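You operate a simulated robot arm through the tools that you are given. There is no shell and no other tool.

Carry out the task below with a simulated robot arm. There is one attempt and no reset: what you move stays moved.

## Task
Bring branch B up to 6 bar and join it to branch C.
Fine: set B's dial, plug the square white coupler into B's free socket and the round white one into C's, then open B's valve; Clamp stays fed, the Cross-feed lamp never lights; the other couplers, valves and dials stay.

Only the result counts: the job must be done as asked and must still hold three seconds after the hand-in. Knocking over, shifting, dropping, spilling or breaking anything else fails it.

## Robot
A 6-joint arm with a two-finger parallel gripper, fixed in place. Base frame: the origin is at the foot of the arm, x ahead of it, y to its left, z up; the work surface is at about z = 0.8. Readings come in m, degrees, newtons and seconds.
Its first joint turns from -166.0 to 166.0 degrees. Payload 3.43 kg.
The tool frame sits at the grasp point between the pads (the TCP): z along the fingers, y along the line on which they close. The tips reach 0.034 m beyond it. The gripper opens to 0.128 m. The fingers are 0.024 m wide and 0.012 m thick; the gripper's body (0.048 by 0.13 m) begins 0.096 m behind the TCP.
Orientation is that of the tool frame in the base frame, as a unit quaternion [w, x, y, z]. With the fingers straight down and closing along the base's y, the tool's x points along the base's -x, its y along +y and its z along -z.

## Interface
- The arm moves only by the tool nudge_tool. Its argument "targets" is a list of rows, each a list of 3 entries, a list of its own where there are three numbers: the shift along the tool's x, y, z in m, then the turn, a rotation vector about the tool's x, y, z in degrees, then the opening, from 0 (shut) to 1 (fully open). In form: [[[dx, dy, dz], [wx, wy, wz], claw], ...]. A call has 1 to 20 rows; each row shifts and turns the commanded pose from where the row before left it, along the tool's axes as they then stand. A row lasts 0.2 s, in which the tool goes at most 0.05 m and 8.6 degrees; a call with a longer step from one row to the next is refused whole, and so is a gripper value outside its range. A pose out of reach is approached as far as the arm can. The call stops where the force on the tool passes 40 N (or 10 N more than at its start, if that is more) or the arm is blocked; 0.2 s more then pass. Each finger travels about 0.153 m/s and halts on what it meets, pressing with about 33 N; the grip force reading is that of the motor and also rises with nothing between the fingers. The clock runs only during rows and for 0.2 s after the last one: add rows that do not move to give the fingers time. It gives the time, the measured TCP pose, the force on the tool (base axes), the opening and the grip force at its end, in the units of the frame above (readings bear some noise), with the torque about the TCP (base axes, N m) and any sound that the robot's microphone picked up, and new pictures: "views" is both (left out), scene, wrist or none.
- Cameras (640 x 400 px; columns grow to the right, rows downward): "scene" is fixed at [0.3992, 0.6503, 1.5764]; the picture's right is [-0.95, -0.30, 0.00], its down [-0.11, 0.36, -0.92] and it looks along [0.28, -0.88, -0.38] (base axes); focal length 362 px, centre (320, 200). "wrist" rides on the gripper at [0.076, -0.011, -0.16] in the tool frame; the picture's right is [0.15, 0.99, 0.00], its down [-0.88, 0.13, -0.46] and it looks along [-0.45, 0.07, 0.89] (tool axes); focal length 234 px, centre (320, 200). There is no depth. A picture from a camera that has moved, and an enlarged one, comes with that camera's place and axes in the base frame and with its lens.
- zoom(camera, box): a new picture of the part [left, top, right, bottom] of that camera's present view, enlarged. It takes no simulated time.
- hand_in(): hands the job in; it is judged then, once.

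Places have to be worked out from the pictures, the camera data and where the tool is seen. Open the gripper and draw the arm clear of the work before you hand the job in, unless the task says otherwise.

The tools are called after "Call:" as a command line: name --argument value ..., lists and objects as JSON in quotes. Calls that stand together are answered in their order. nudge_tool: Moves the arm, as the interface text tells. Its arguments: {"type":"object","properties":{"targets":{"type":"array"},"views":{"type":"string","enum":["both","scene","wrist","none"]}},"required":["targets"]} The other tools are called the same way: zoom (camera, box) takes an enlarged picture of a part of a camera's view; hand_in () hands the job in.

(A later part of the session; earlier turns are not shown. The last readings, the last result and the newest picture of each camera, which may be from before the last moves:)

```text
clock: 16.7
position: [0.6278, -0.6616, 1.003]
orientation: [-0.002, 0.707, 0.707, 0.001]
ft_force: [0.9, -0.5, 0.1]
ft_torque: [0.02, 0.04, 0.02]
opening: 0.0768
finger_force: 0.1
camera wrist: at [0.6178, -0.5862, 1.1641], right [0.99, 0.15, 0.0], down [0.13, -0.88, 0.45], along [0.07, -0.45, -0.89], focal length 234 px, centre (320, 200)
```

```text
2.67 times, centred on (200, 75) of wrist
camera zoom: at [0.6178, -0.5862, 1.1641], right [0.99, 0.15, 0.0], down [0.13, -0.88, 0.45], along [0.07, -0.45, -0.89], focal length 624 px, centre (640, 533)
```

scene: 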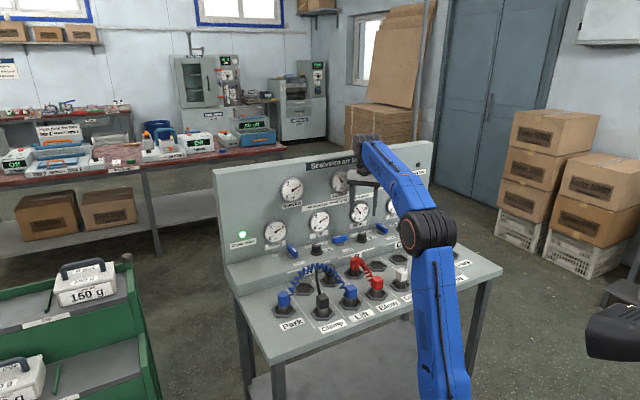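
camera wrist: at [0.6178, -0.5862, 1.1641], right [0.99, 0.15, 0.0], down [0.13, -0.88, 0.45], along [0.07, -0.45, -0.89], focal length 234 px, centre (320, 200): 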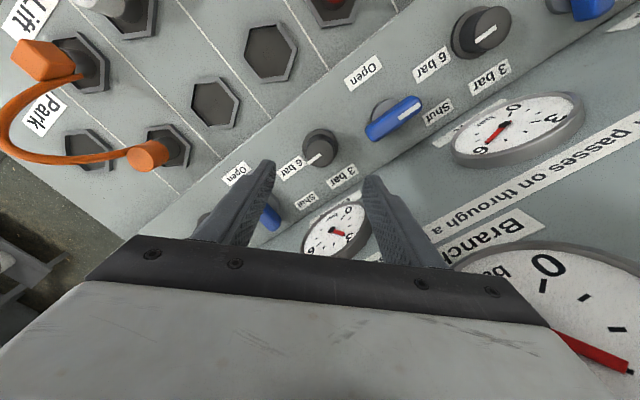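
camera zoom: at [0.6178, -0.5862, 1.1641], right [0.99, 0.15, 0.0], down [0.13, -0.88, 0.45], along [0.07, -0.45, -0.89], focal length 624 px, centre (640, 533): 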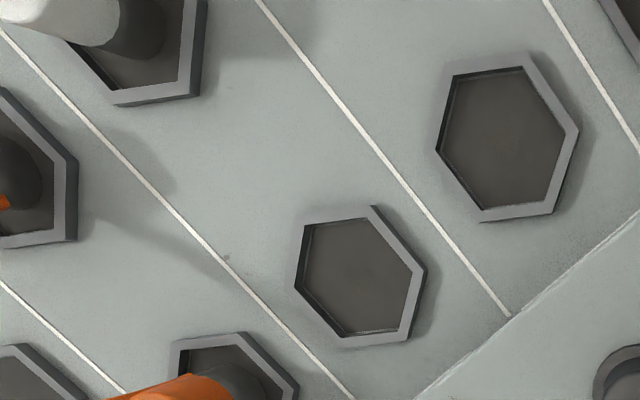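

B's dial now reads 6 just like A's. The B gauge stays at 3 because its valve is shut, which is expected until the valve is opened. Next I'll move above the white square coupler, raising on the way and turning the tool back to the board-aligned yaw.

Call:
nudge_tool --targets '[[[0.03, -0.027, -0.015], [0, 0, -8.45], 0.6], [[0, 0, -0.015], [0, 0, -8.45], 0.6], [[0, 0, -0.015], [0, 0, -8.45], 0.6], [[0, 0, -0.015], [0, 0, -8.45], 0.6], [[0, 0, 0], [0, 0, -8.45], 0.6], [[0, 0, 0], [0, 0, -8.45], 0.6], [[0, 0, 0], [0, 0, -8.45], 0.6], [[0, 0, 0], [0, 0, -8.45], 0.6], [[0, 0, 0], [0, 0, -8.45], 0.6], [[0, 0, 0], [0, 0, -8.45], 0.6], [[0, 0, 0], [0, 0, -8.45], 0.6], [[0, 0, 0], [0, 0, -8.45], 0.6], [[0, 0, 0], [0, 0, -8.45], 0.6], [[0, 0, 0], [0, 0, -8.45], 0.6], [[0, 0, 0], [0, 0, -8.45], 0.6], [[0, 0, 0], [0, 0, -8.45], 0.6]]' --views "both"

```text
clock: 20.1
position: [0.6023, -0.6325, 1.063]
orientation: [0.001, -0.386, 0.922, 0.002]
ft_force: [0.1, 0.6, 0.0]
ft_torque: [-0.05, -0.01, -0.05]
opening: 0.0769
finger_force: 0.0
camera wrist: at [0.5559, -0.6953, 1.2229], right [-0.81, 0.59, 0.0], down [0.53, 0.72, 0.46], along [0.27, 0.37, -0.89], focal length 234 px, centre (320, 200)
```

scene: 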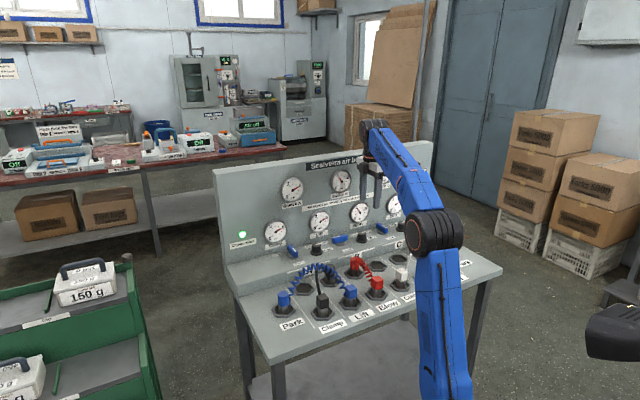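
wrist: 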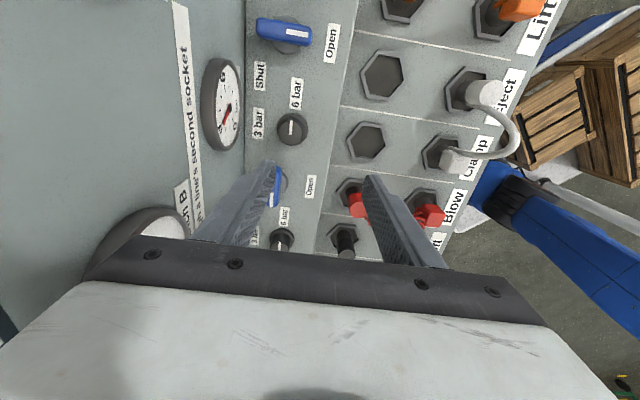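

Good view: the tool is aligned at 225.4°. I'll slide forward over the white square coupler at this height.

Call:
nudge_tool --targets '[[[-0.002, 0.038, 0], [0, 0, 0], 0.6], [[-0.002, 0.038, 0], [0, 0, 0], 0.6], [[-0.002, 0.038, 0], [0, 0, 0], 0.6], [[-0.002, 0.038, 0], [0, 0, 0], 0.6], [[-0.002, 0.038, 0], [0, 0, 0], 0.6], [[-0.002, 0.038, 0], [0, 0, 0], 0.6], [[0, 0, 0], [0, 0, 0], 0.6]]' --views "both"

```text
clock: 21.7
position: [0.4479, -0.4618, 1.0649]
orientation: [0.0, -0.384, 0.923, 0.002]
ft_force: [-0.4, 0.6, 0.1]
ft_torque: [-0.02, -0.01, -0.01]
opening: 0.0766
finger_force: 0.2
camera wrist: at [0.4024, -0.5244, 1.224], right [-0.81, 0.59, 0.0], down [0.53, 0.72, 0.46], along [0.27, 0.37, -0.89], focal length 234 px, centre (320, 200)
```

scene: 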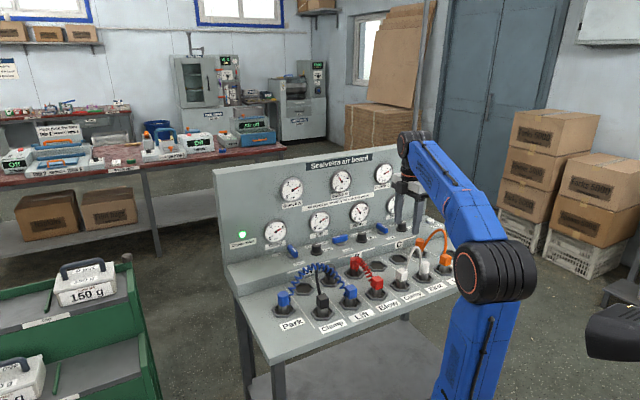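
wrist: 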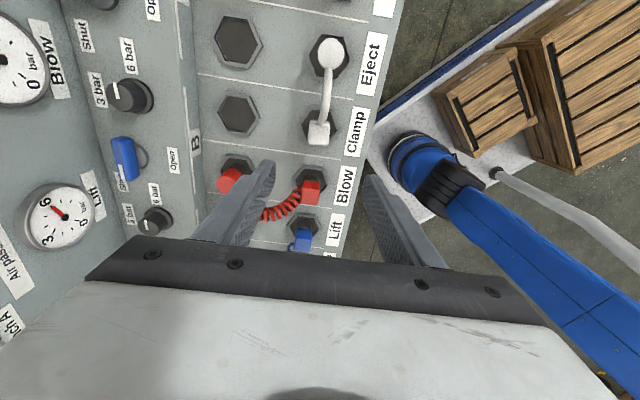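

Call:
zoom --camera "wrist" --box '[260, 80, 380, 155]'

Call:
zoom --camera "wrist" --box '[190, 0, 390, 125]'

Call:
zoom --camera "scene" --box '[380, 240, 444, 280]'

Call:
zoom --camera "scene" --box '[300, 150, 420, 225]'

```text
5.33 times, centred on (320, 118) of wrist
camera zoom: at [0.4024, -0.5244, 1.224], right [-0.81, 0.59, 0.0], down [0.53, 0.72, 0.46], along [0.27, 0.37, -0.89], focal length 1249 px, centre (320, 640)
```

zoom: 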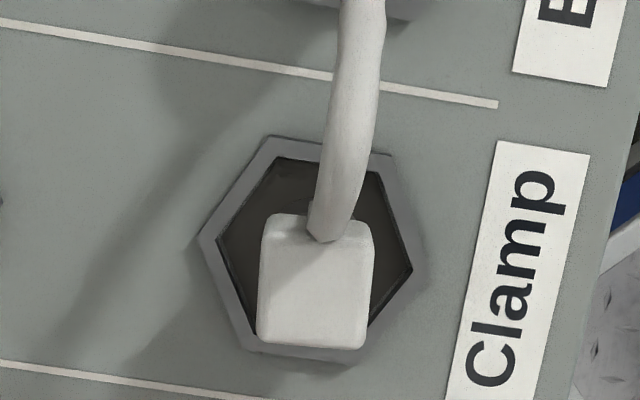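

```text
3.20 times, centred on (290, 62) of wrist
camera zoom: at [0.4024, -0.5244, 1.224], right [-0.81, 0.59, 0.0], down [0.53, 0.72, 0.46], along [0.27, 0.37, -0.89], focal length 749 px, centre (416, 640)
```

zoom: 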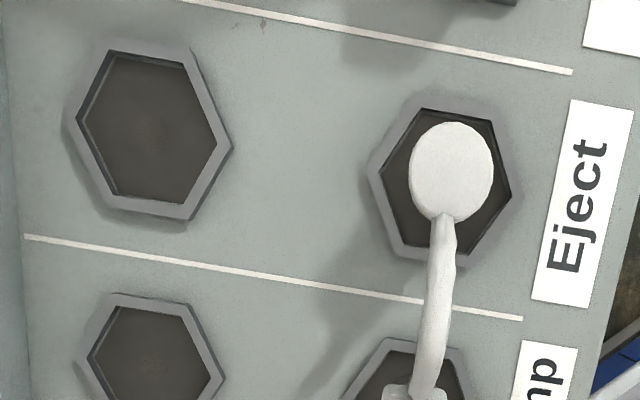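

```text
10.00 times, centred on (412, 260) of scene
camera zoom: at [0.3992, 0.6503, 1.5764], right [-0.95, -0.3, 0.0], down [-0.11, 0.36, -0.92], along [0.28, -0.88, -0.38], focal length 3619 px, centre (-600, -400)
```

zoom: 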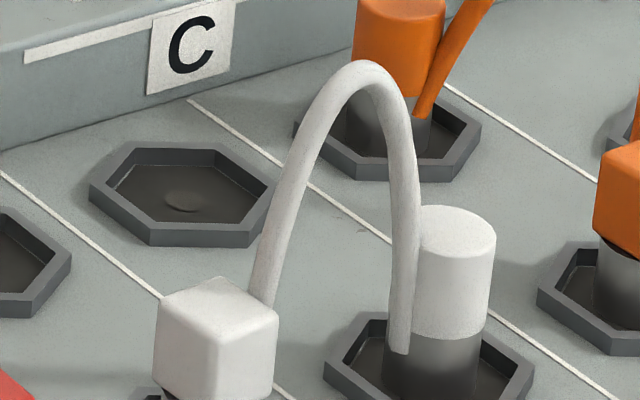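

```text
5.33 times, centred on (360, 188) of scene
camera zoom: at [0.3992, 0.6503, 1.5764], right [-0.95, -0.3, 0.0], down [-0.11, 0.36, -0.92], along [0.28, -0.88, -0.38], focal length 1930 px, centre (107, 267)
```

zoom: 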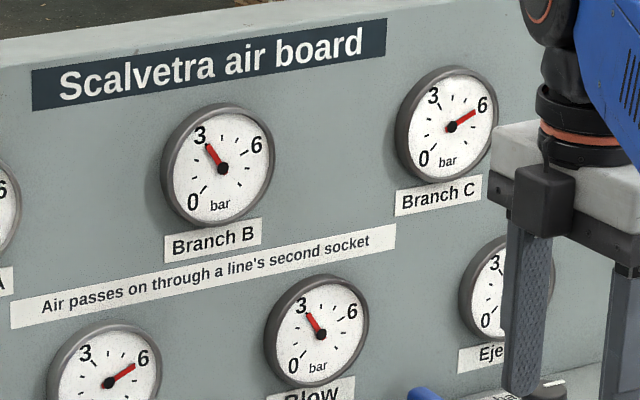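

The white cube is 30 mm wide, with its top at z≈0.868 and its centre about 5 mm along +X from the TCP, rotated about 7° relative to the tool. I'll align to it and descend partway.

Call:
nudge_tool --targets '[[[0.005, -0.0005, 0], [0, 0, -7], 0.6], [[0, 0, 0.04], [0, 0, 0], 0.6], [[0, 0, 0.04], [0, 0, 0], 0.6], [[0, 0, 0.04], [0, 0, 0], 0.6], [[0, 0, 0], [0, 0, 0], 0.6]]' --views "both"

Call:
zoom --camera "wrist" --box '[240, 80, 400, 180]'

Call:
zoom --camera "scene" --box '[370, 220, 450, 270]'

```text
clock: 22.9
position: [0.4454, -0.4667, 0.9413]
orientation: [0.0, -0.44, 0.898, 0.001]
ft_force: [0.4, 0.3, -0.9]
ft_torque: [0.03, 0.01, 0.02]
opening: 0.0769
finger_force: 0.0
camera wrist: at [0.4073, -0.5334, 1.1022], right [-0.87, 0.49, 0.0], down [0.44, 0.77, 0.46], along [0.22, 0.4, -0.89], focal length 234 px, centre (320, 200)
```

scene: 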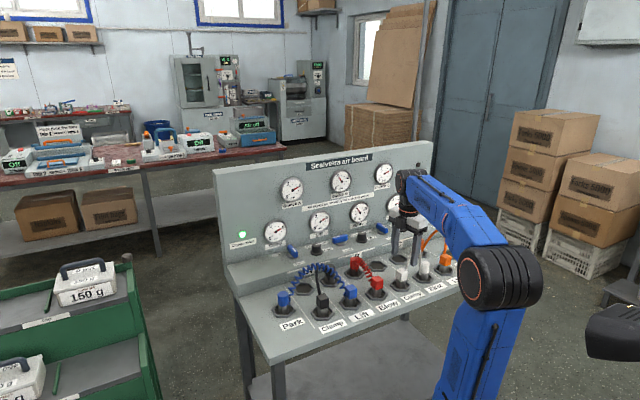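
wrist: 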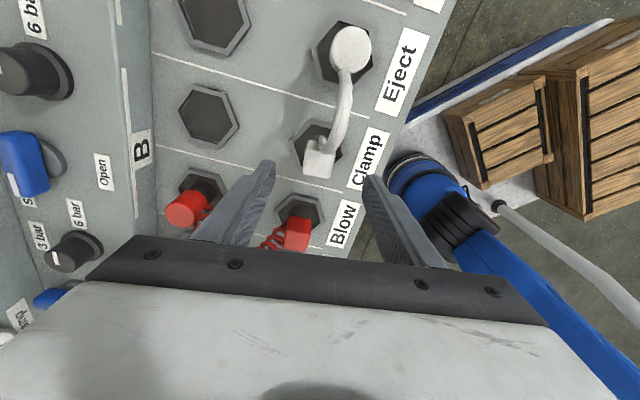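

```text
4.00 times, centred on (320, 130) of wrist
camera zoom: at [0.4073, -0.5334, 1.1022], right [-0.87, 0.49, 0.0], down [0.44, 0.77, 0.46], along [0.22, 0.4, -0.89], focal length 937 px, centre (320, 480)
```

zoom: 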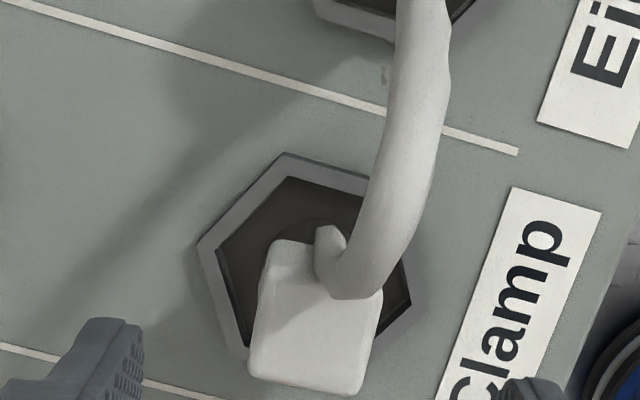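

```text
8.00 times, centred on (410, 245) of scene
camera zoom: at [0.3992, 0.6503, 1.5764], right [-0.95, -0.3, 0.0], down [-0.11, 0.36, -0.92], along [0.28, -0.88, -0.38], focal length 2895 px, centre (-400, -160)
```

zoom: 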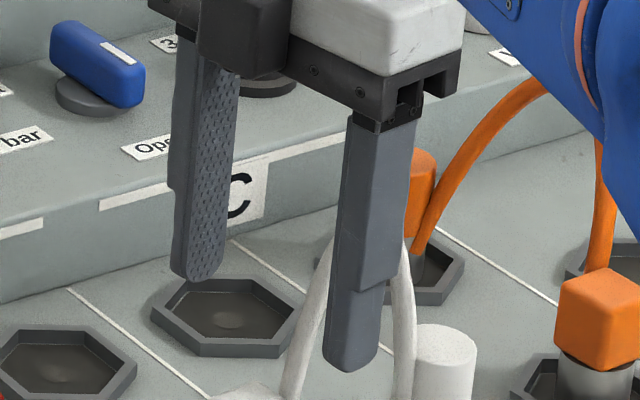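

The cube is aligned and centred within 1 mm. I'll descend to grip height (z≈0.862) and close on it.

Call:
nudge_tool --targets '[[[0, 0, 0.03], [0, 0, 0], 0.6], [[0, 0, 0.03], [0, 0, 0], 0.6], [[0, 0, 0.019], [0, 0, 0], 0.6], [[0, 0, 0], [0, 0, 0], 0.6], [[0, 0, 0], [0, 0, 0], 0.4], [[0, 0, 0], [0, 0, 0], 0.2], [[0, 0, 0], [0, 0, 0], 0.12], [[0, 0, 0], [0, 0, 0], 0.12]]' --views "both"

```text
clock: 24.7
position: [0.4442, -0.4672, 0.8626]
orientation: [0.001, -0.439, 0.899, 0.003]
ft_force: [0.6, -0.4, -1.4]
ft_torque: [0.0, -0.04, 0.0]
opening: 0.0331
finger_force: 33.1
camera wrist: at [0.4071, -0.5352, 1.023], right [-0.87, 0.49, 0.0], down [0.44, 0.77, 0.46], along [0.22, 0.4, -0.89], focal length 234 px, centre (320, 200)
```

scene: 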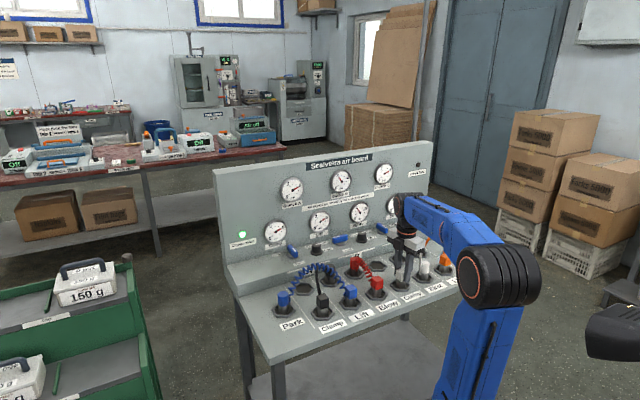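
wrist: 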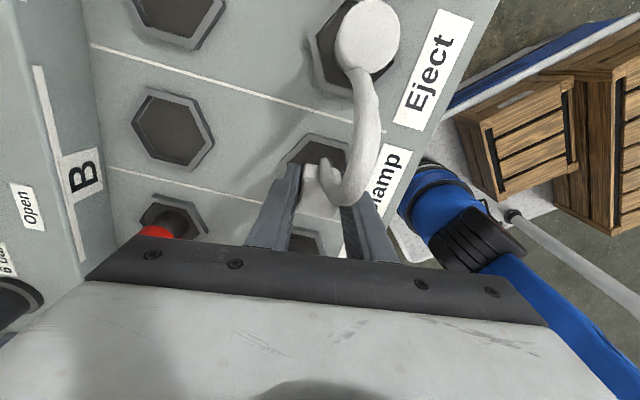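

I have a solid grip at 33 mm with negligible side force. I'll lift slowly to test the unplug.

Call:
nudge_tool --targets '[[[0, 0, -0.005], [0, 0, 0], 0.12], [[0, 0, -0.01], [0, 0, 0], 0.12], [[0, 0, -0.015], [0, 0, 0], 0.12], [[0, 0, 0], [0, 0, 0], 0.12]]' --views "both"

```text
clock: 25.7
position: [0.4449, -0.468, 0.8947]
orientation: [0.001, -0.44, 0.898, 0.001]
ft_force: [-0.6, -0.1, -1.3]
ft_torque: [-0.02, -0.01, 0.02]
opening: 0.0332
finger_force: 32.9
camera wrist: at [0.4073, -0.5344, 1.0541], right [-0.87, 0.49, 0.0], down [0.44, 0.77, 0.46], along [0.22, 0.4, -0.89], focal length 234 px, centre (320, 200)
```

scene: 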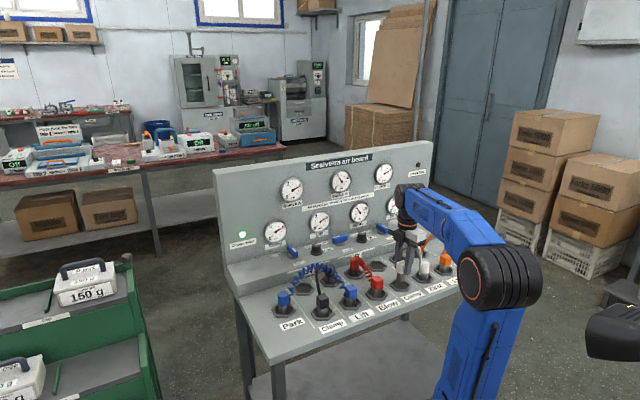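
wrist: 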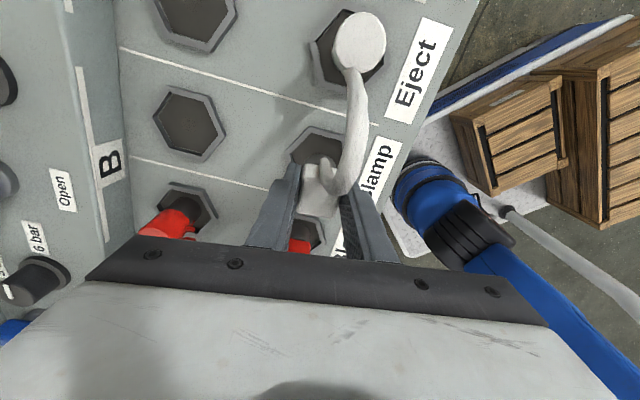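

Call:
zoom --camera "scene" --box '[370, 235, 450, 285]'

Call:
zoom --camera "wrist" --box '[140, 0, 400, 162]'

Call:
zoom --camera "scene" --box '[215, 160, 435, 297]'

```text
8.00 times, centred on (410, 260) of scene
camera zoom: at [0.3992, 0.6503, 1.5764], right [-0.95, -0.3, 0.0], down [-0.11, 0.36, -0.92], along [0.28, -0.88, -0.38], focal length 2895 px, centre (-400, -280)
```

zoom: 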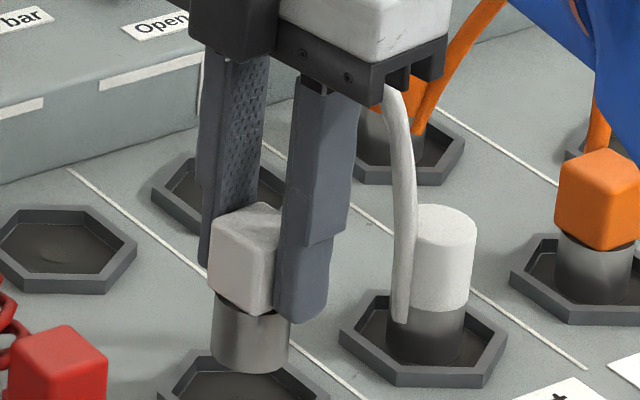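

```text
2.46 times, centred on (270, 81) of wrist
camera zoom: at [0.4073, -0.5344, 1.0541], right [-0.87, 0.49, 0.0], down [0.44, 0.77, 0.46], along [0.22, 0.4, -0.89], focal length 576 px, centre (443, 493)
```

zoom: 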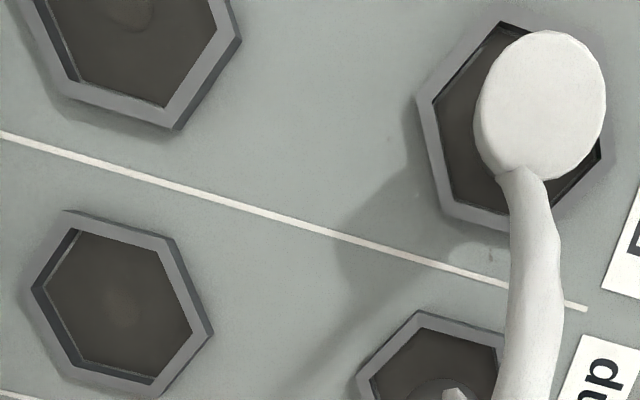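

```text
2.91 times, centred on (325, 228) of scene
camera zoom: at [0.3992, 0.6503, 1.5764], right [-0.95, -0.3, 0.0], down [-0.11, 0.36, -0.92], along [0.28, -0.88, -0.38], focal length 1053 px, centre (306, 117)
```

zoom: 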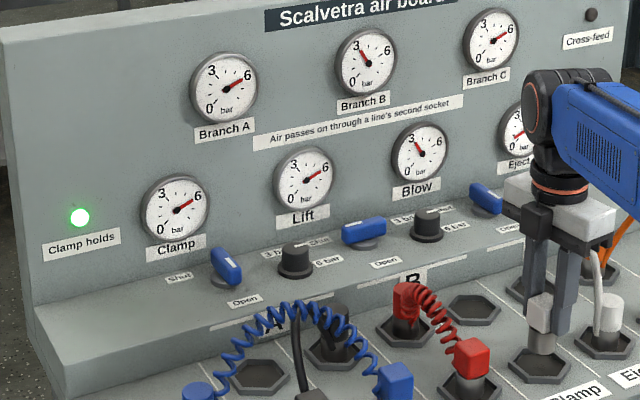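

The square coupler is out, Clamp is still at 6 and holding, and the Cross-feed lamp is dark. I'll raise it a bit, move partway toward B's free socket directly behind, and re-measure.

Call:
nudge_tool --targets '[[[0, 0, -0.02], [0, 0, 0], 0.12], [[0, 0, -0.02], [0, 0, 0], 0.12], [[0.005, -0.035, 0], [0, 0, 0], 0.12], [[0.005, -0.035, 0], [0, 0, 0], 0.12], [[0, 0, 0], [0, 0, 0], 0.12]]' --views "both"

Call:
zoom --camera "wrist" --box '[200, 60, 360, 160]'

Call:
zoom --camera "scene" --box '[360, 225, 440, 275]'

```text
clock: 26.9
position: [0.4938, -0.5197, 0.9345]
orientation: [0.001, -0.44, 0.898, 0.001]
ft_force: [0.1, -0.2, -0.8]
ft_torque: [-0.04, 0.0, 0.0]
opening: 0.0332
finger_force: 33.3
camera wrist: at [0.4565, -0.5871, 1.0943], right [-0.87, 0.49, 0.0], down [0.44, 0.77, 0.46], along [0.22, 0.4, -0.89], focal length 234 px, centre (320, 200)
```

scene: 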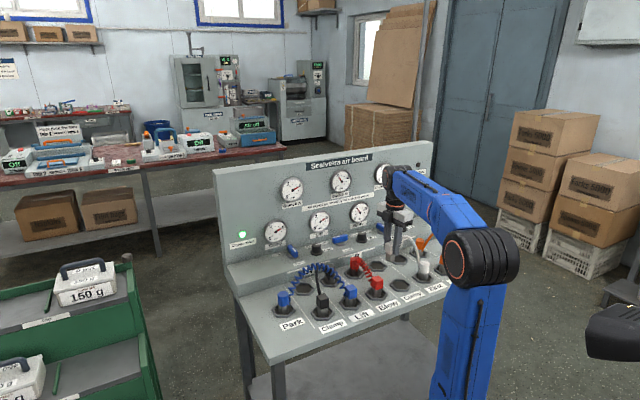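
wrist: 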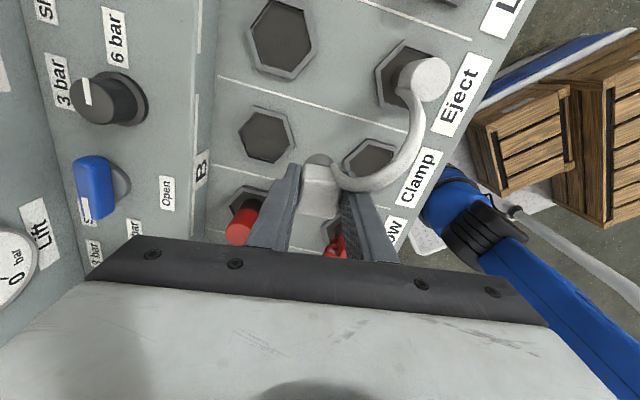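

```text
4.00 times, centred on (280, 110) of wrist
camera zoom: at [0.4565, -0.5871, 1.0943], right [-0.87, 0.49, 0.0], down [0.44, 0.77, 0.46], along [0.22, 0.4, -0.89], focal length 937 px, centre (480, 560)
```

zoom: 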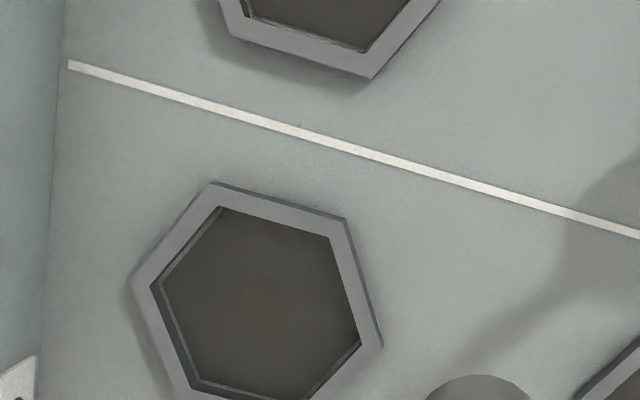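

```text
8.00 times, centred on (400, 250) of scene
camera zoom: at [0.3992, 0.6503, 1.5764], right [-0.95, -0.3, 0.0], down [-0.11, 0.36, -0.92], along [0.28, -0.88, -0.38], focal length 2895 px, centre (-320, -200)
```

zoom: 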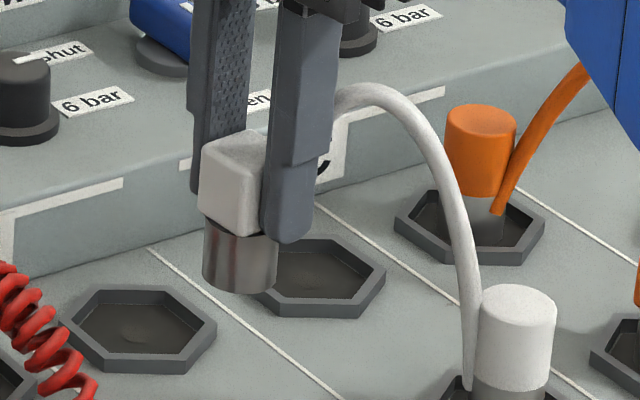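

B's free socket centre is at about (X +0.003, Y -0.067) from the TCP. I'll move there at height and check alignment before lowering.

Call:
nudge_tool --targets '[[[0.0015, -0.034, 0], [0, 0, 0], 0.12], [[0.0015, -0.0335, 0], [0, 0, 0], 0.12], [[0, 0, 0.03], [0, 0, 0], 0.12], [[0, 0, 0], [0, 0, 0], 0.12]]' --views "both"

Call:
zoom --camera "wrist" --box '[240, 100, 400, 200]'

Call:
zoom --camera "scene" --box '[340, 225, 420, 275]'

```text
clock: 27.9
position: [0.5463, -0.5618, 0.904]
orientation: [0.001, -0.44, 0.898, 0.001]
ft_force: [0.2, 0.2, -1.2]
ft_torque: [0.01, -0.01, -0.02]
opening: 0.033
finger_force: 33.6
camera wrist: at [0.5092, -0.6296, 1.0637], right [-0.87, 0.49, 0.0], down [0.44, 0.77, 0.46], along [0.22, 0.4, -0.89], focal length 234 px, centre (320, 200)
```

scene: 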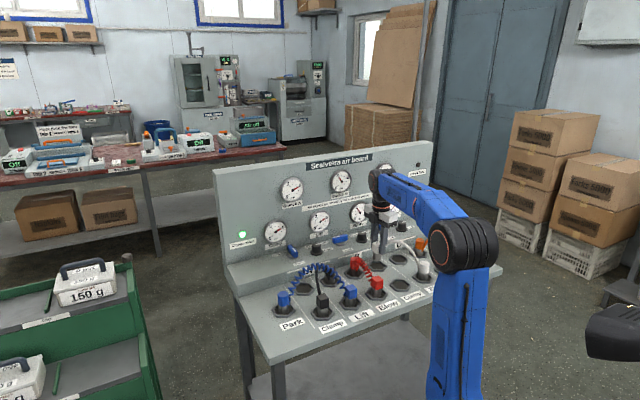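
wrist: 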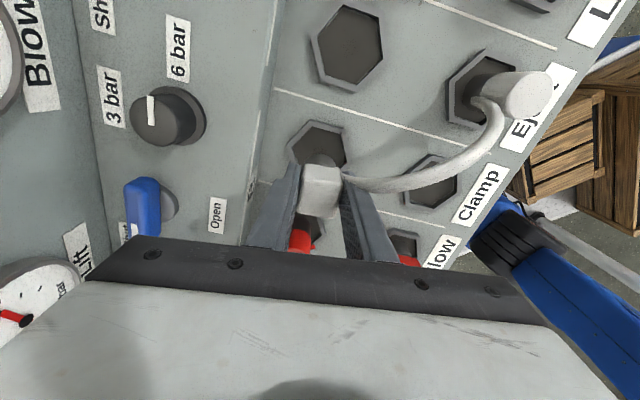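

```text
4.00 times, centred on (320, 150) of wrist
camera zoom: at [0.5092, -0.6296, 1.0637], right [-0.87, 0.49, 0.0], down [0.44, 0.77, 0.46], along [0.22, 0.4, -0.89], focal length 937 px, centre (320, 400)
```

zoom: 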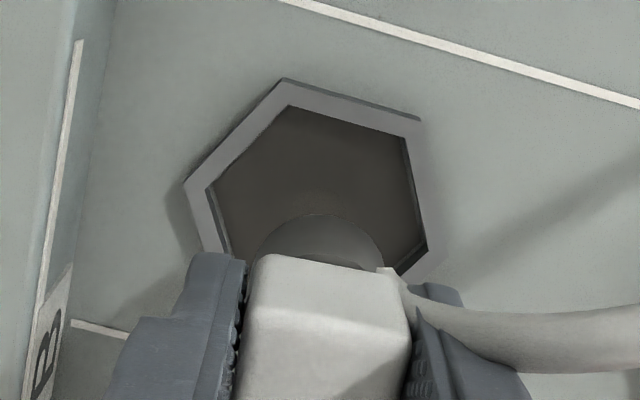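

```text
8.00 times, centred on (380, 250) of scene
camera zoom: at [0.3992, 0.6503, 1.5764], right [-0.95, -0.3, 0.0], down [-0.11, 0.36, -0.92], along [0.28, -0.88, -0.38], focal length 2895 px, centre (-160, -200)
```

zoom: 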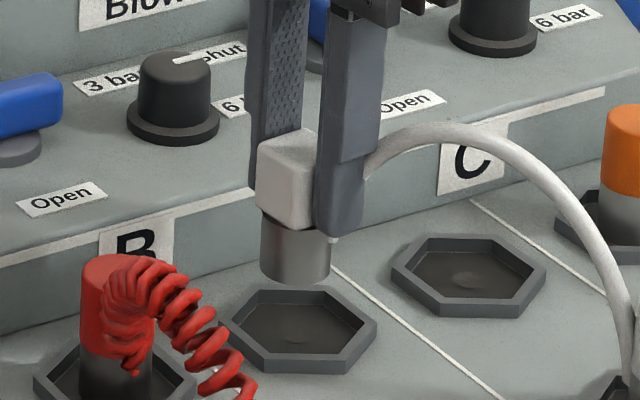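

Both cameras agree that the coupler should move about 3 mm in +X, and otherwise it is over the socket. I'll correct that and lower to seating height.

Call:
nudge_tool --targets '[[[0.003, 0, 0.01], [0, 0, 0], 0.12], [[0, 0, 0.015], [0, 0, 0], 0.12], [[0, 0, 0.01], [0, 0, 0], 0.12], [[0, 0, 0.005], [0, 0, 0], 0.12], [[0, 0, 0.002], [0, 0, 0], 0.12], [[0, 0, 0], [0, 0, 0], 0.12]]' --views "both"

Call:
zoom --camera "scene" --box '[340, 225, 420, 275]'

```text
clock: 29.3
position: [0.5436, -0.5632, 0.8618]
orientation: [0.001, -0.44, 0.898, 0.001]
ft_force: [-1.3, -0.3, 18.5]
ft_torque: [-0.06, -0.19, -0.04]
opening: 0.033
finger_force: 32.6
camera wrist: at [0.5064, -0.631, 1.0229], right [-0.87, 0.49, 0.0], down [0.44, 0.78, 0.46], along [0.22, 0.4, -0.89], focal length 234 px, centre (320, 200)
```

scene: 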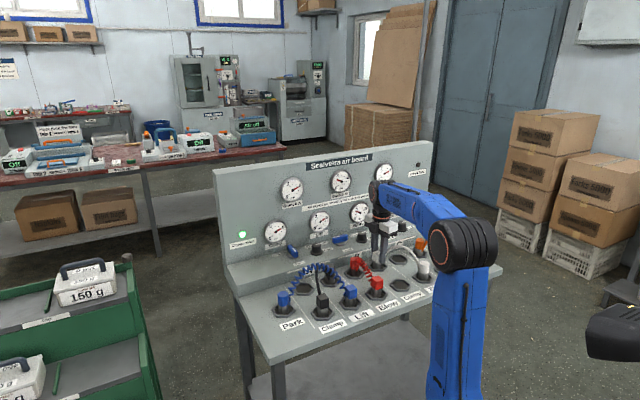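
wrist: 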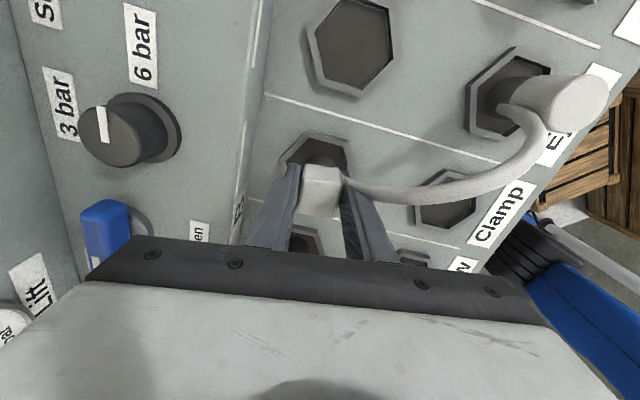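

```text
8.00 times, centred on (380, 250) of scene
camera zoom: at [0.3992, 0.6503, 1.5764], right [-0.95, -0.3, 0.0], down [-0.11, 0.36, -0.92], along [0.28, -0.88, -0.38], focal length 2895 px, centre (-160, -200)
```

zoom: 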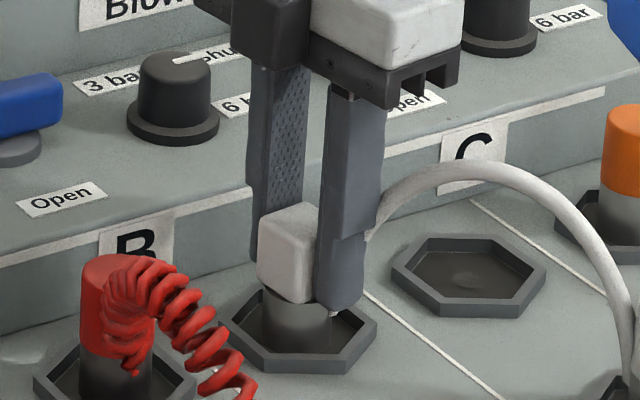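

It has touched down with 18 N upward, centred in the socket. Before I release, the B gauge looks like it moved, so I'll check the gauges and the Cross-feed lamp.

Call:
zoom --camera "scene" --box '[310, 140, 430, 215]'

Call:
zoom --camera "scene" --box '[215, 170, 335, 245]'

Call:
zoom --camera "wrist" --box '[240, 100, 400, 200]'

```text
5.33 times, centred on (370, 178) of scene
camera zoom: at [0.3992, 0.6503, 1.5764], right [-0.95, -0.3, 0.0], down [-0.11, 0.36, -0.92], along [0.28, -0.88, -0.38], focal length 1930 px, centre (53, 320)
```

zoom: 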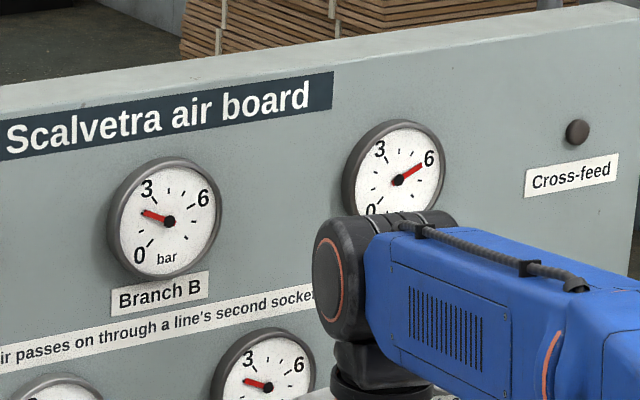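

```text
5.33 times, centred on (275, 208) of scene
camera zoom: at [0.3992, 0.6503, 1.5764], right [-0.95, -0.3, 0.0], down [-0.11, 0.36, -0.92], along [0.28, -0.88, -0.38], focal length 1930 px, centre (560, 160)
```

zoom: 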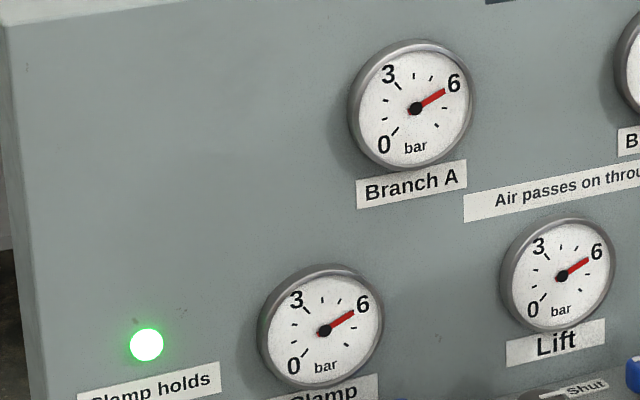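

```text
4.00 times, centred on (320, 150) of wrist
camera zoom: at [0.5064, -0.631, 1.0229], right [-0.87, 0.49, 0.0], down [0.44, 0.78, 0.46], along [0.22, 0.4, -0.89], focal length 937 px, centre (320, 400)
```

zoom: 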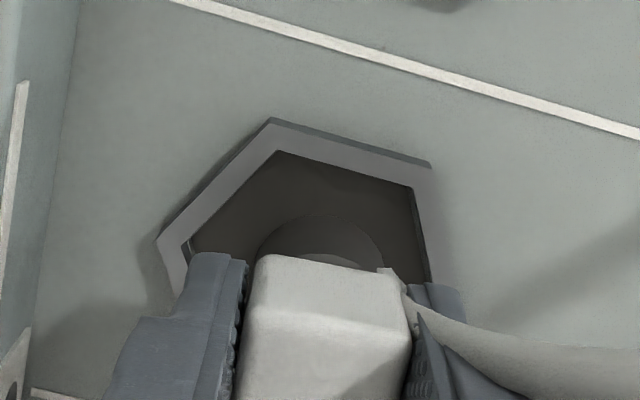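

The square coupler is connected: B's trapped air is now shared with the Eject line, so it reads about 2 bar. Clamp is still holding and Cross-feed is dark. I'll ease the downforce, release, and rise vertically.

Call:
nudge_tool --targets '[[[0, 0, -0.001], [0, 0, 0], 0.12], [[0, 0, 0], [0, 0, 0], 0.3], [[0, 0, 0], [0, 0, 0], 0.45], [[0, 0, 0], [0, 0, 0], 0.45], [[0, 0, -0.02], [0, 0, 0], 0.45], [[0, 0, -0.03], [0, 0, 0], 0.45], [[0, 0, -0.04], [0, 0, 0], 0.45], [[0, 0, -0.04], [0, 0, 0], 0.45], [[0, 0, 0], [0, 0, 0], 0.45]]' --views "both"

Call:
zoom --camera "scene" --box '[340, 225, 450, 295]'

Call:
zoom --camera "wrist" --box '[240, 0, 440, 125]'

```text
clock: 31.3
position: [0.5435, -0.5647, 0.9943]
orientation: [0.001, -0.441, 0.898, 0.002]
ft_force: [-0.4, 0.9, 0.8]
ft_torque: [0.0, -0.01, -0.02]
opening: 0.0577
finger_force: 0.1
camera wrist: at [0.5046, -0.6325, 1.1545], right [-0.87, 0.49, 0.0], down [0.44, 0.77, 0.46], along [0.22, 0.4, -0.89], focal length 234 px, centre (320, 200)
```

scene: 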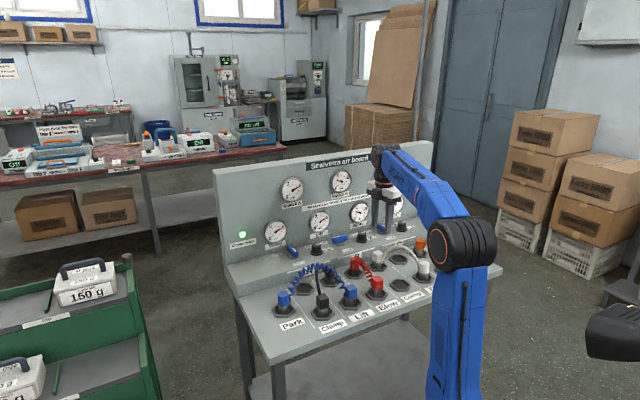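
wrist: 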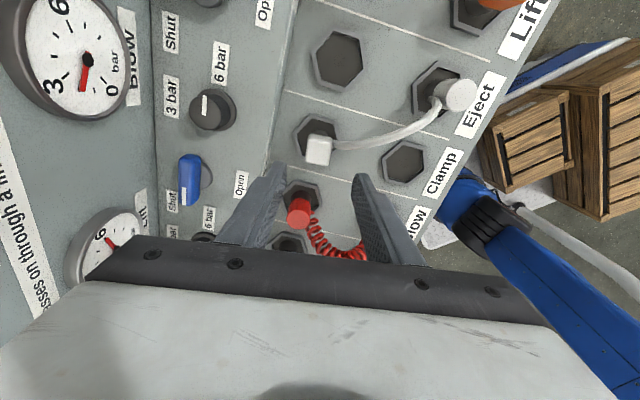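

```text
5.71 times, centred on (395, 260) of scene
camera zoom: at [0.3992, 0.6503, 1.5764], right [-0.95, -0.3, 0.0], down [-0.11, 0.36, -0.92], along [0.28, -0.88, -0.38], focal length 2068 px, centre (-109, -143)
```

zoom: 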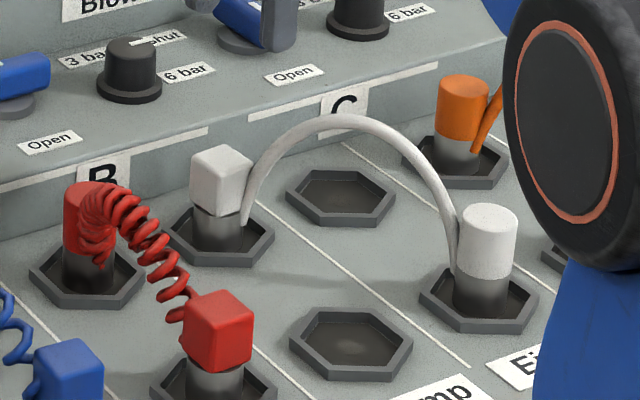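

```text
3.20 times, centred on (340, 62) of wrist
camera zoom: at [0.5046, -0.6325, 1.1545], right [-0.87, 0.49, 0.0], down [0.44, 0.77, 0.46], along [0.22, 0.4, -0.89], focal length 749 px, centre (256, 640)
```

zoom: 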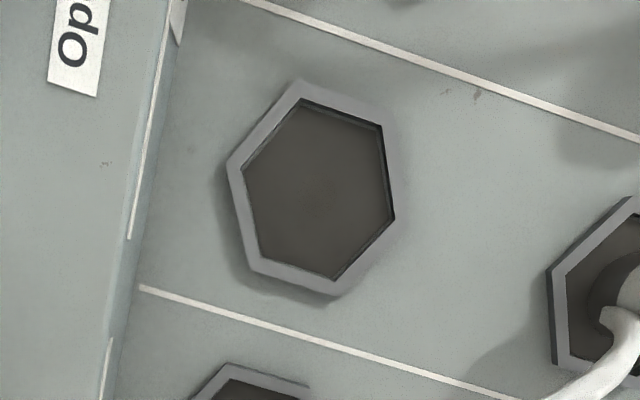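

The square coupler sits squarely in B's socket and the gripper is clear. Next is the round white coupler at about (0.372, -0.540). I'll rotate so the fingers straddle it clear of the hose, and move above it.

Call:
nudge_tool --targets '[[[0, 0, -0.02], [0, 0, 8.25], 0.6], [[0, 0, -0.02], [0, 0, 8.25], 0.6], [[0, 0, 0], [0, 0, 8.25], 0.6], [[0, 0, 0], [0, 0, 8.25], 0.6], [[0.031, 0.016, 0], [0, 0, 0], 0.6], [[0.031, 0.016, 0], [0, 0, 0], 0.6], [[0.031, 0.016, 0], [0, 0, 0], 0.6], [[0.031, 0.016, 0], [0, 0, 0], 0.6], [[0.03, 0.016, 0], [0, 0, 0], 0.6], [[0, 0, 0], [0, 0, 0], 0.6]]' --views "both"

Call:
zoom --camera "wrist" --box '[240, 80, 400, 180]'

Call:
zoom --camera "scene" --box '[310, 150, 430, 225]'

```text
clock: 33.5
position: [0.3694, -0.5397, 1.0329]
orientation: [0.0, -0.167, 0.986, 0.001]
ft_force: [0.9, -0.4, -1.2]
ft_torque: [0.02, 0.0, -0.02]
opening: 0.0769
finger_force: 0.1
camera wrist: at [0.3017, -0.5753, 1.1927], right [-0.46, 0.89, 0.0], down [0.79, 0.41, 0.46], along [0.4, 0.21, -0.89], focal length 234 px, centre (320, 200)
```

scene: 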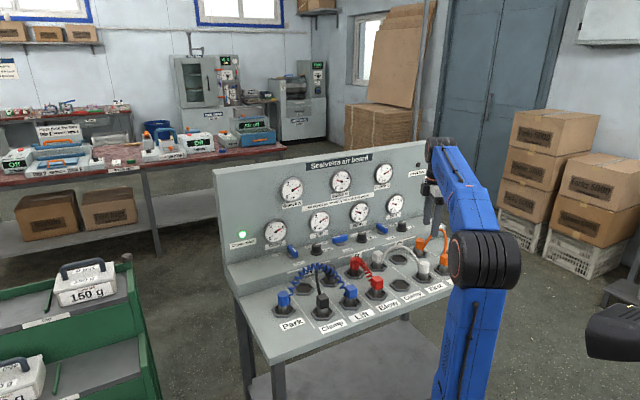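
wrist: 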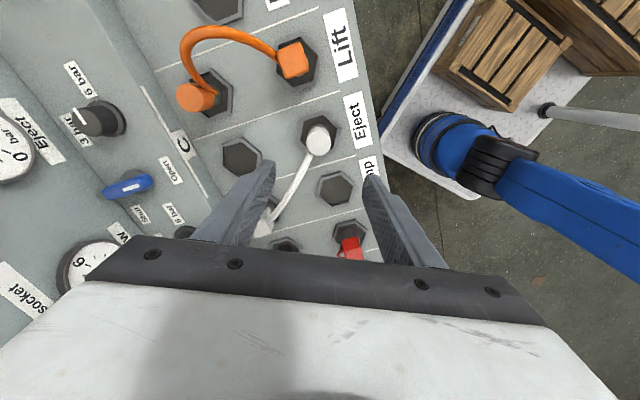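

```text
4.00 times, centred on (320, 130) of wrist
camera zoom: at [0.3017, -0.5753, 1.1927], right [-0.46, 0.89, 0.0], down [0.79, 0.41, 0.46], along [0.4, 0.21, -0.89], focal length 937 px, centre (320, 480)
```

zoom: 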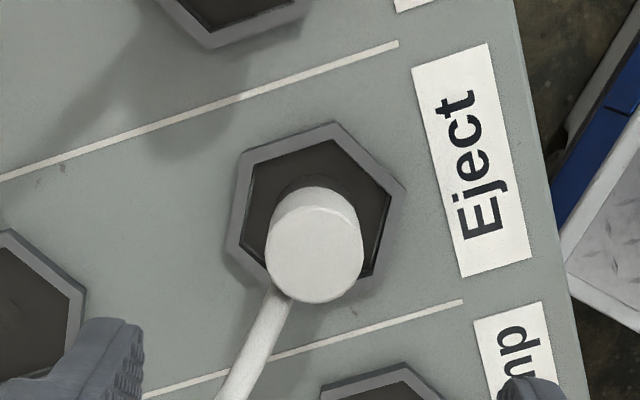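

```text
5.33 times, centred on (370, 188) of scene
camera zoom: at [0.3992, 0.6503, 1.5764], right [-0.95, -0.3, 0.0], down [-0.11, 0.36, -0.92], along [0.28, -0.88, -0.38], focal length 1930 px, centre (53, 267)
```

zoom: 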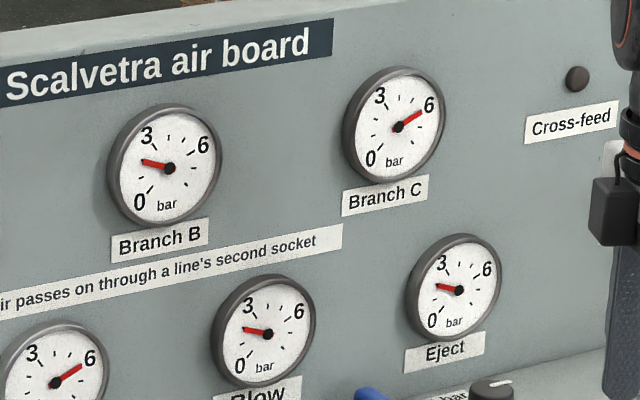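

The round coupler is almost centred, and the B, Blow and Eject gauges are equal at about 2 bar with the lamp dark. I'll rotate another 20° so the hose exits midway between the fingers, then descend partway.

Call:
nudge_tool --targets '[[[-0.0025, 0, 0], [0, 0, 6.7], 0.6], [[0, 0, 0.02], [0, 0, 6.7], 0.6], [[0, 0, 0.03], [0, 0, 6.7], 0.6], [[0, 0, 0.04], [0, 0, 0], 0.6], [[0, 0, 0], [0, 0, 0], 0.6]]' --views "both"

Call:
zoom --camera "wrist" --box '[240, 80, 400, 180]'

```text
clock: 34.7
position: [0.3743, -0.5392, 0.9427]
orientation: [-0.001, 0.009, 1.0, 0.001]
ft_force: [-0.3, -0.1, 0.2]
ft_torque: [0.01, -0.01, 0.01]
opening: 0.0768
finger_force: 0.0
camera wrist: at [0.2981, -0.5494, 1.1032], right [-0.13, 0.99, 0.0], down [0.88, 0.11, 0.46], along [0.45, 0.06, -0.89], focal length 234 px, centre (320, 200)
```

scene: 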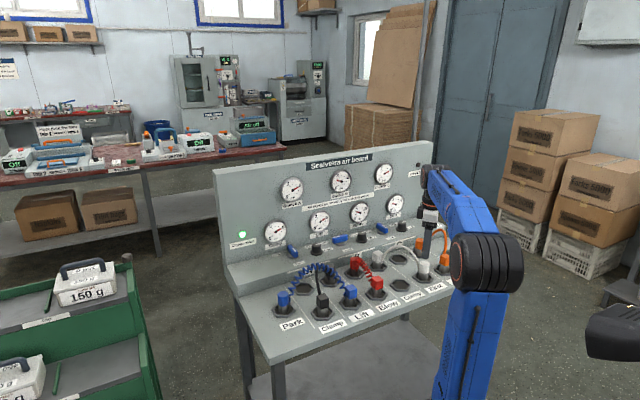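
wrist: 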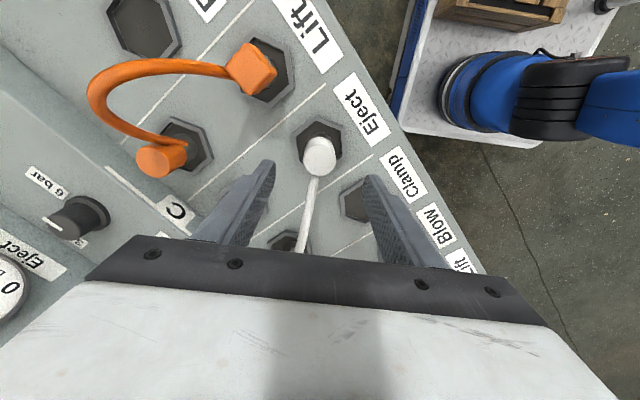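

```text
4.00 times, centred on (320, 130) of wrist
camera zoom: at [0.2981, -0.5494, 1.1032], right [-0.13, 0.99, 0.0], down [0.88, 0.11, 0.46], along [0.45, 0.06, -0.89], focal length 937 px, centre (320, 480)
```

zoom: 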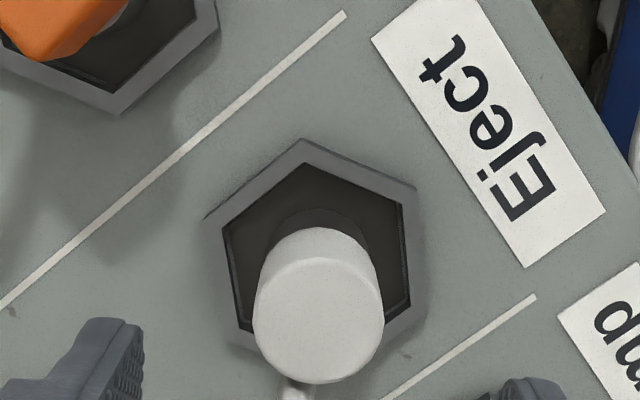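

It's centred laterally with the hose leaving straight ahead between the fingers. A 2 mm X trim, then I'll descend and grip.

Call:
nudge_tool --targets '[[[0.002, 0, 0.03], [0, 0, 0], 0.6], [[0, 0, 0.03], [0, 0, 0], 0.6], [[0, 0, 0.02], [0, 0, 0], 0.6], [[0, 0, 0], [0, 0, 0], 0.6], [[0, 0, 0], [0, 0, 0], 0.4], [[0, 0, 0], [0, 0, 0], 0.2], [[0, 0, 0], [0, 0, 0], 0.12], [[0, 0, 0], [0, 0, 0], 0.12]]' --views "both"

```text
clock: 36.5
position: [0.3735, -0.5389, 0.8632]
orientation: [0.0, 0.008, 1.0, 0.002]
ft_force: [-0.6, 0.4, 0.0]
ft_torque: [-0.01, 0.0, -0.03]
opening: 0.0336
finger_force: 32.8
camera wrist: at [0.2972, -0.5499, 1.0237], right [-0.13, 0.99, 0.0], down [0.88, 0.12, 0.46], along [0.45, 0.06, -0.89], focal length 234 px, centre (320, 200)
```

scene: 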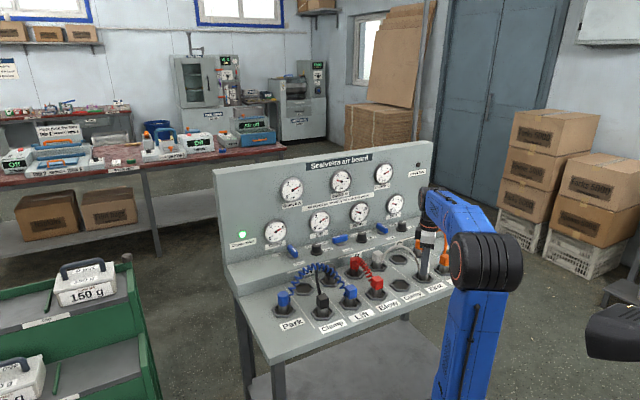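
wrist: 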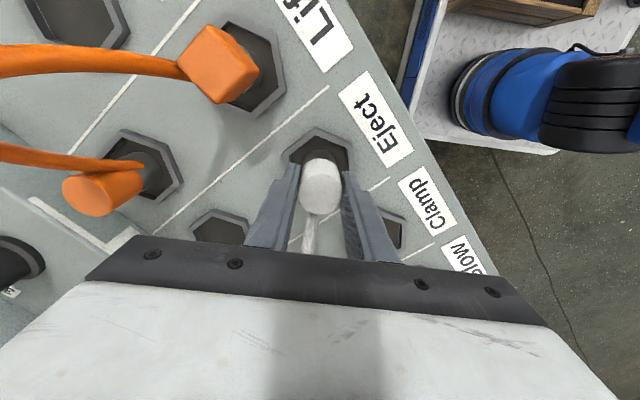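

It's gripped. I'll lift the round coupler out and look before carrying it.

Call:
nudge_tool --targets '[[[0, 0, -0.005], [0, 0, 0], 0.12], [[0, 0, -0.015], [0, 0, 0], 0.12], [[0, 0, -0.025], [0, 0, 0], 0.12], [[0, 0, -0.025], [0, 0, 0], 0.12], [[0, 0, 0], [0, 0, 0], 0.12]]' --views "both"

Call:
zoom --camera "scene" --box '[360, 225, 460, 288]'

```text
clock: 37.7
position: [0.3735, -0.5394, 0.9333]
orientation: [0.0, 0.008, 1.0, 0.002]
ft_force: [-0.8, -0.8, -1.2]
ft_torque: [-0.01, 0.01, -0.01]
opening: 0.0337
finger_force: 32.8
camera wrist: at [0.296, -0.5496, 1.0933], right [-0.13, 0.99, 0.0], down [0.88, 0.12, 0.46], along [0.45, 0.06, -0.89], focal length 234 px, centre (320, 200)
```

scene: 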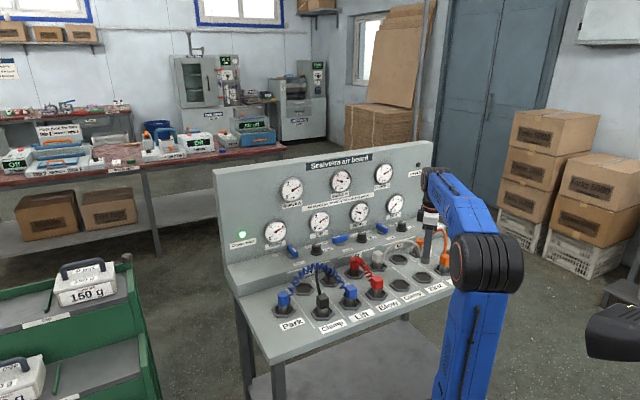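
wrist: 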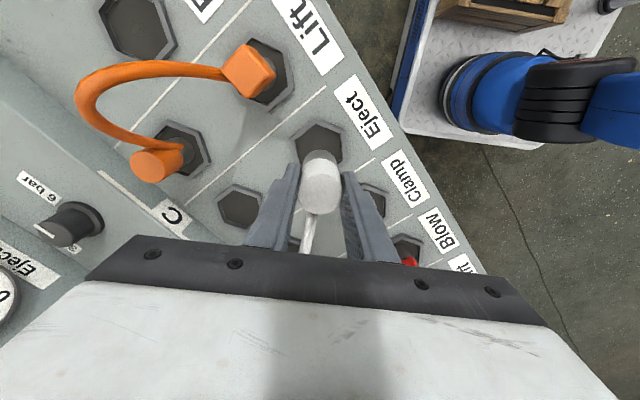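

```text
6.35 times, centred on (410, 256) of scene
camera zoom: at [0.3992, 0.6503, 1.5764], right [-0.95, -0.3, 0.0], down [-0.11, 0.36, -0.92], along [0.28, -0.88, -0.38], focal length 2298 px, centre (-251, -159)
```

zoom: 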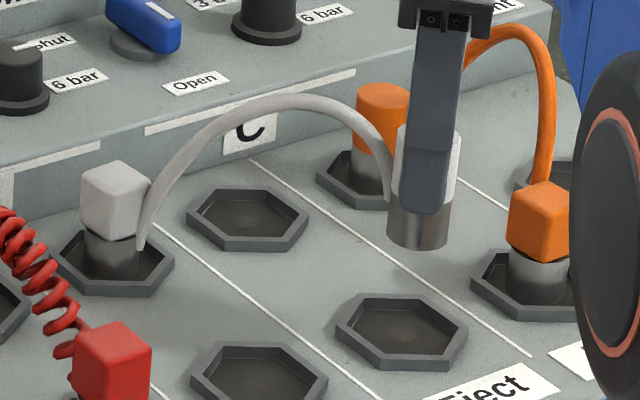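

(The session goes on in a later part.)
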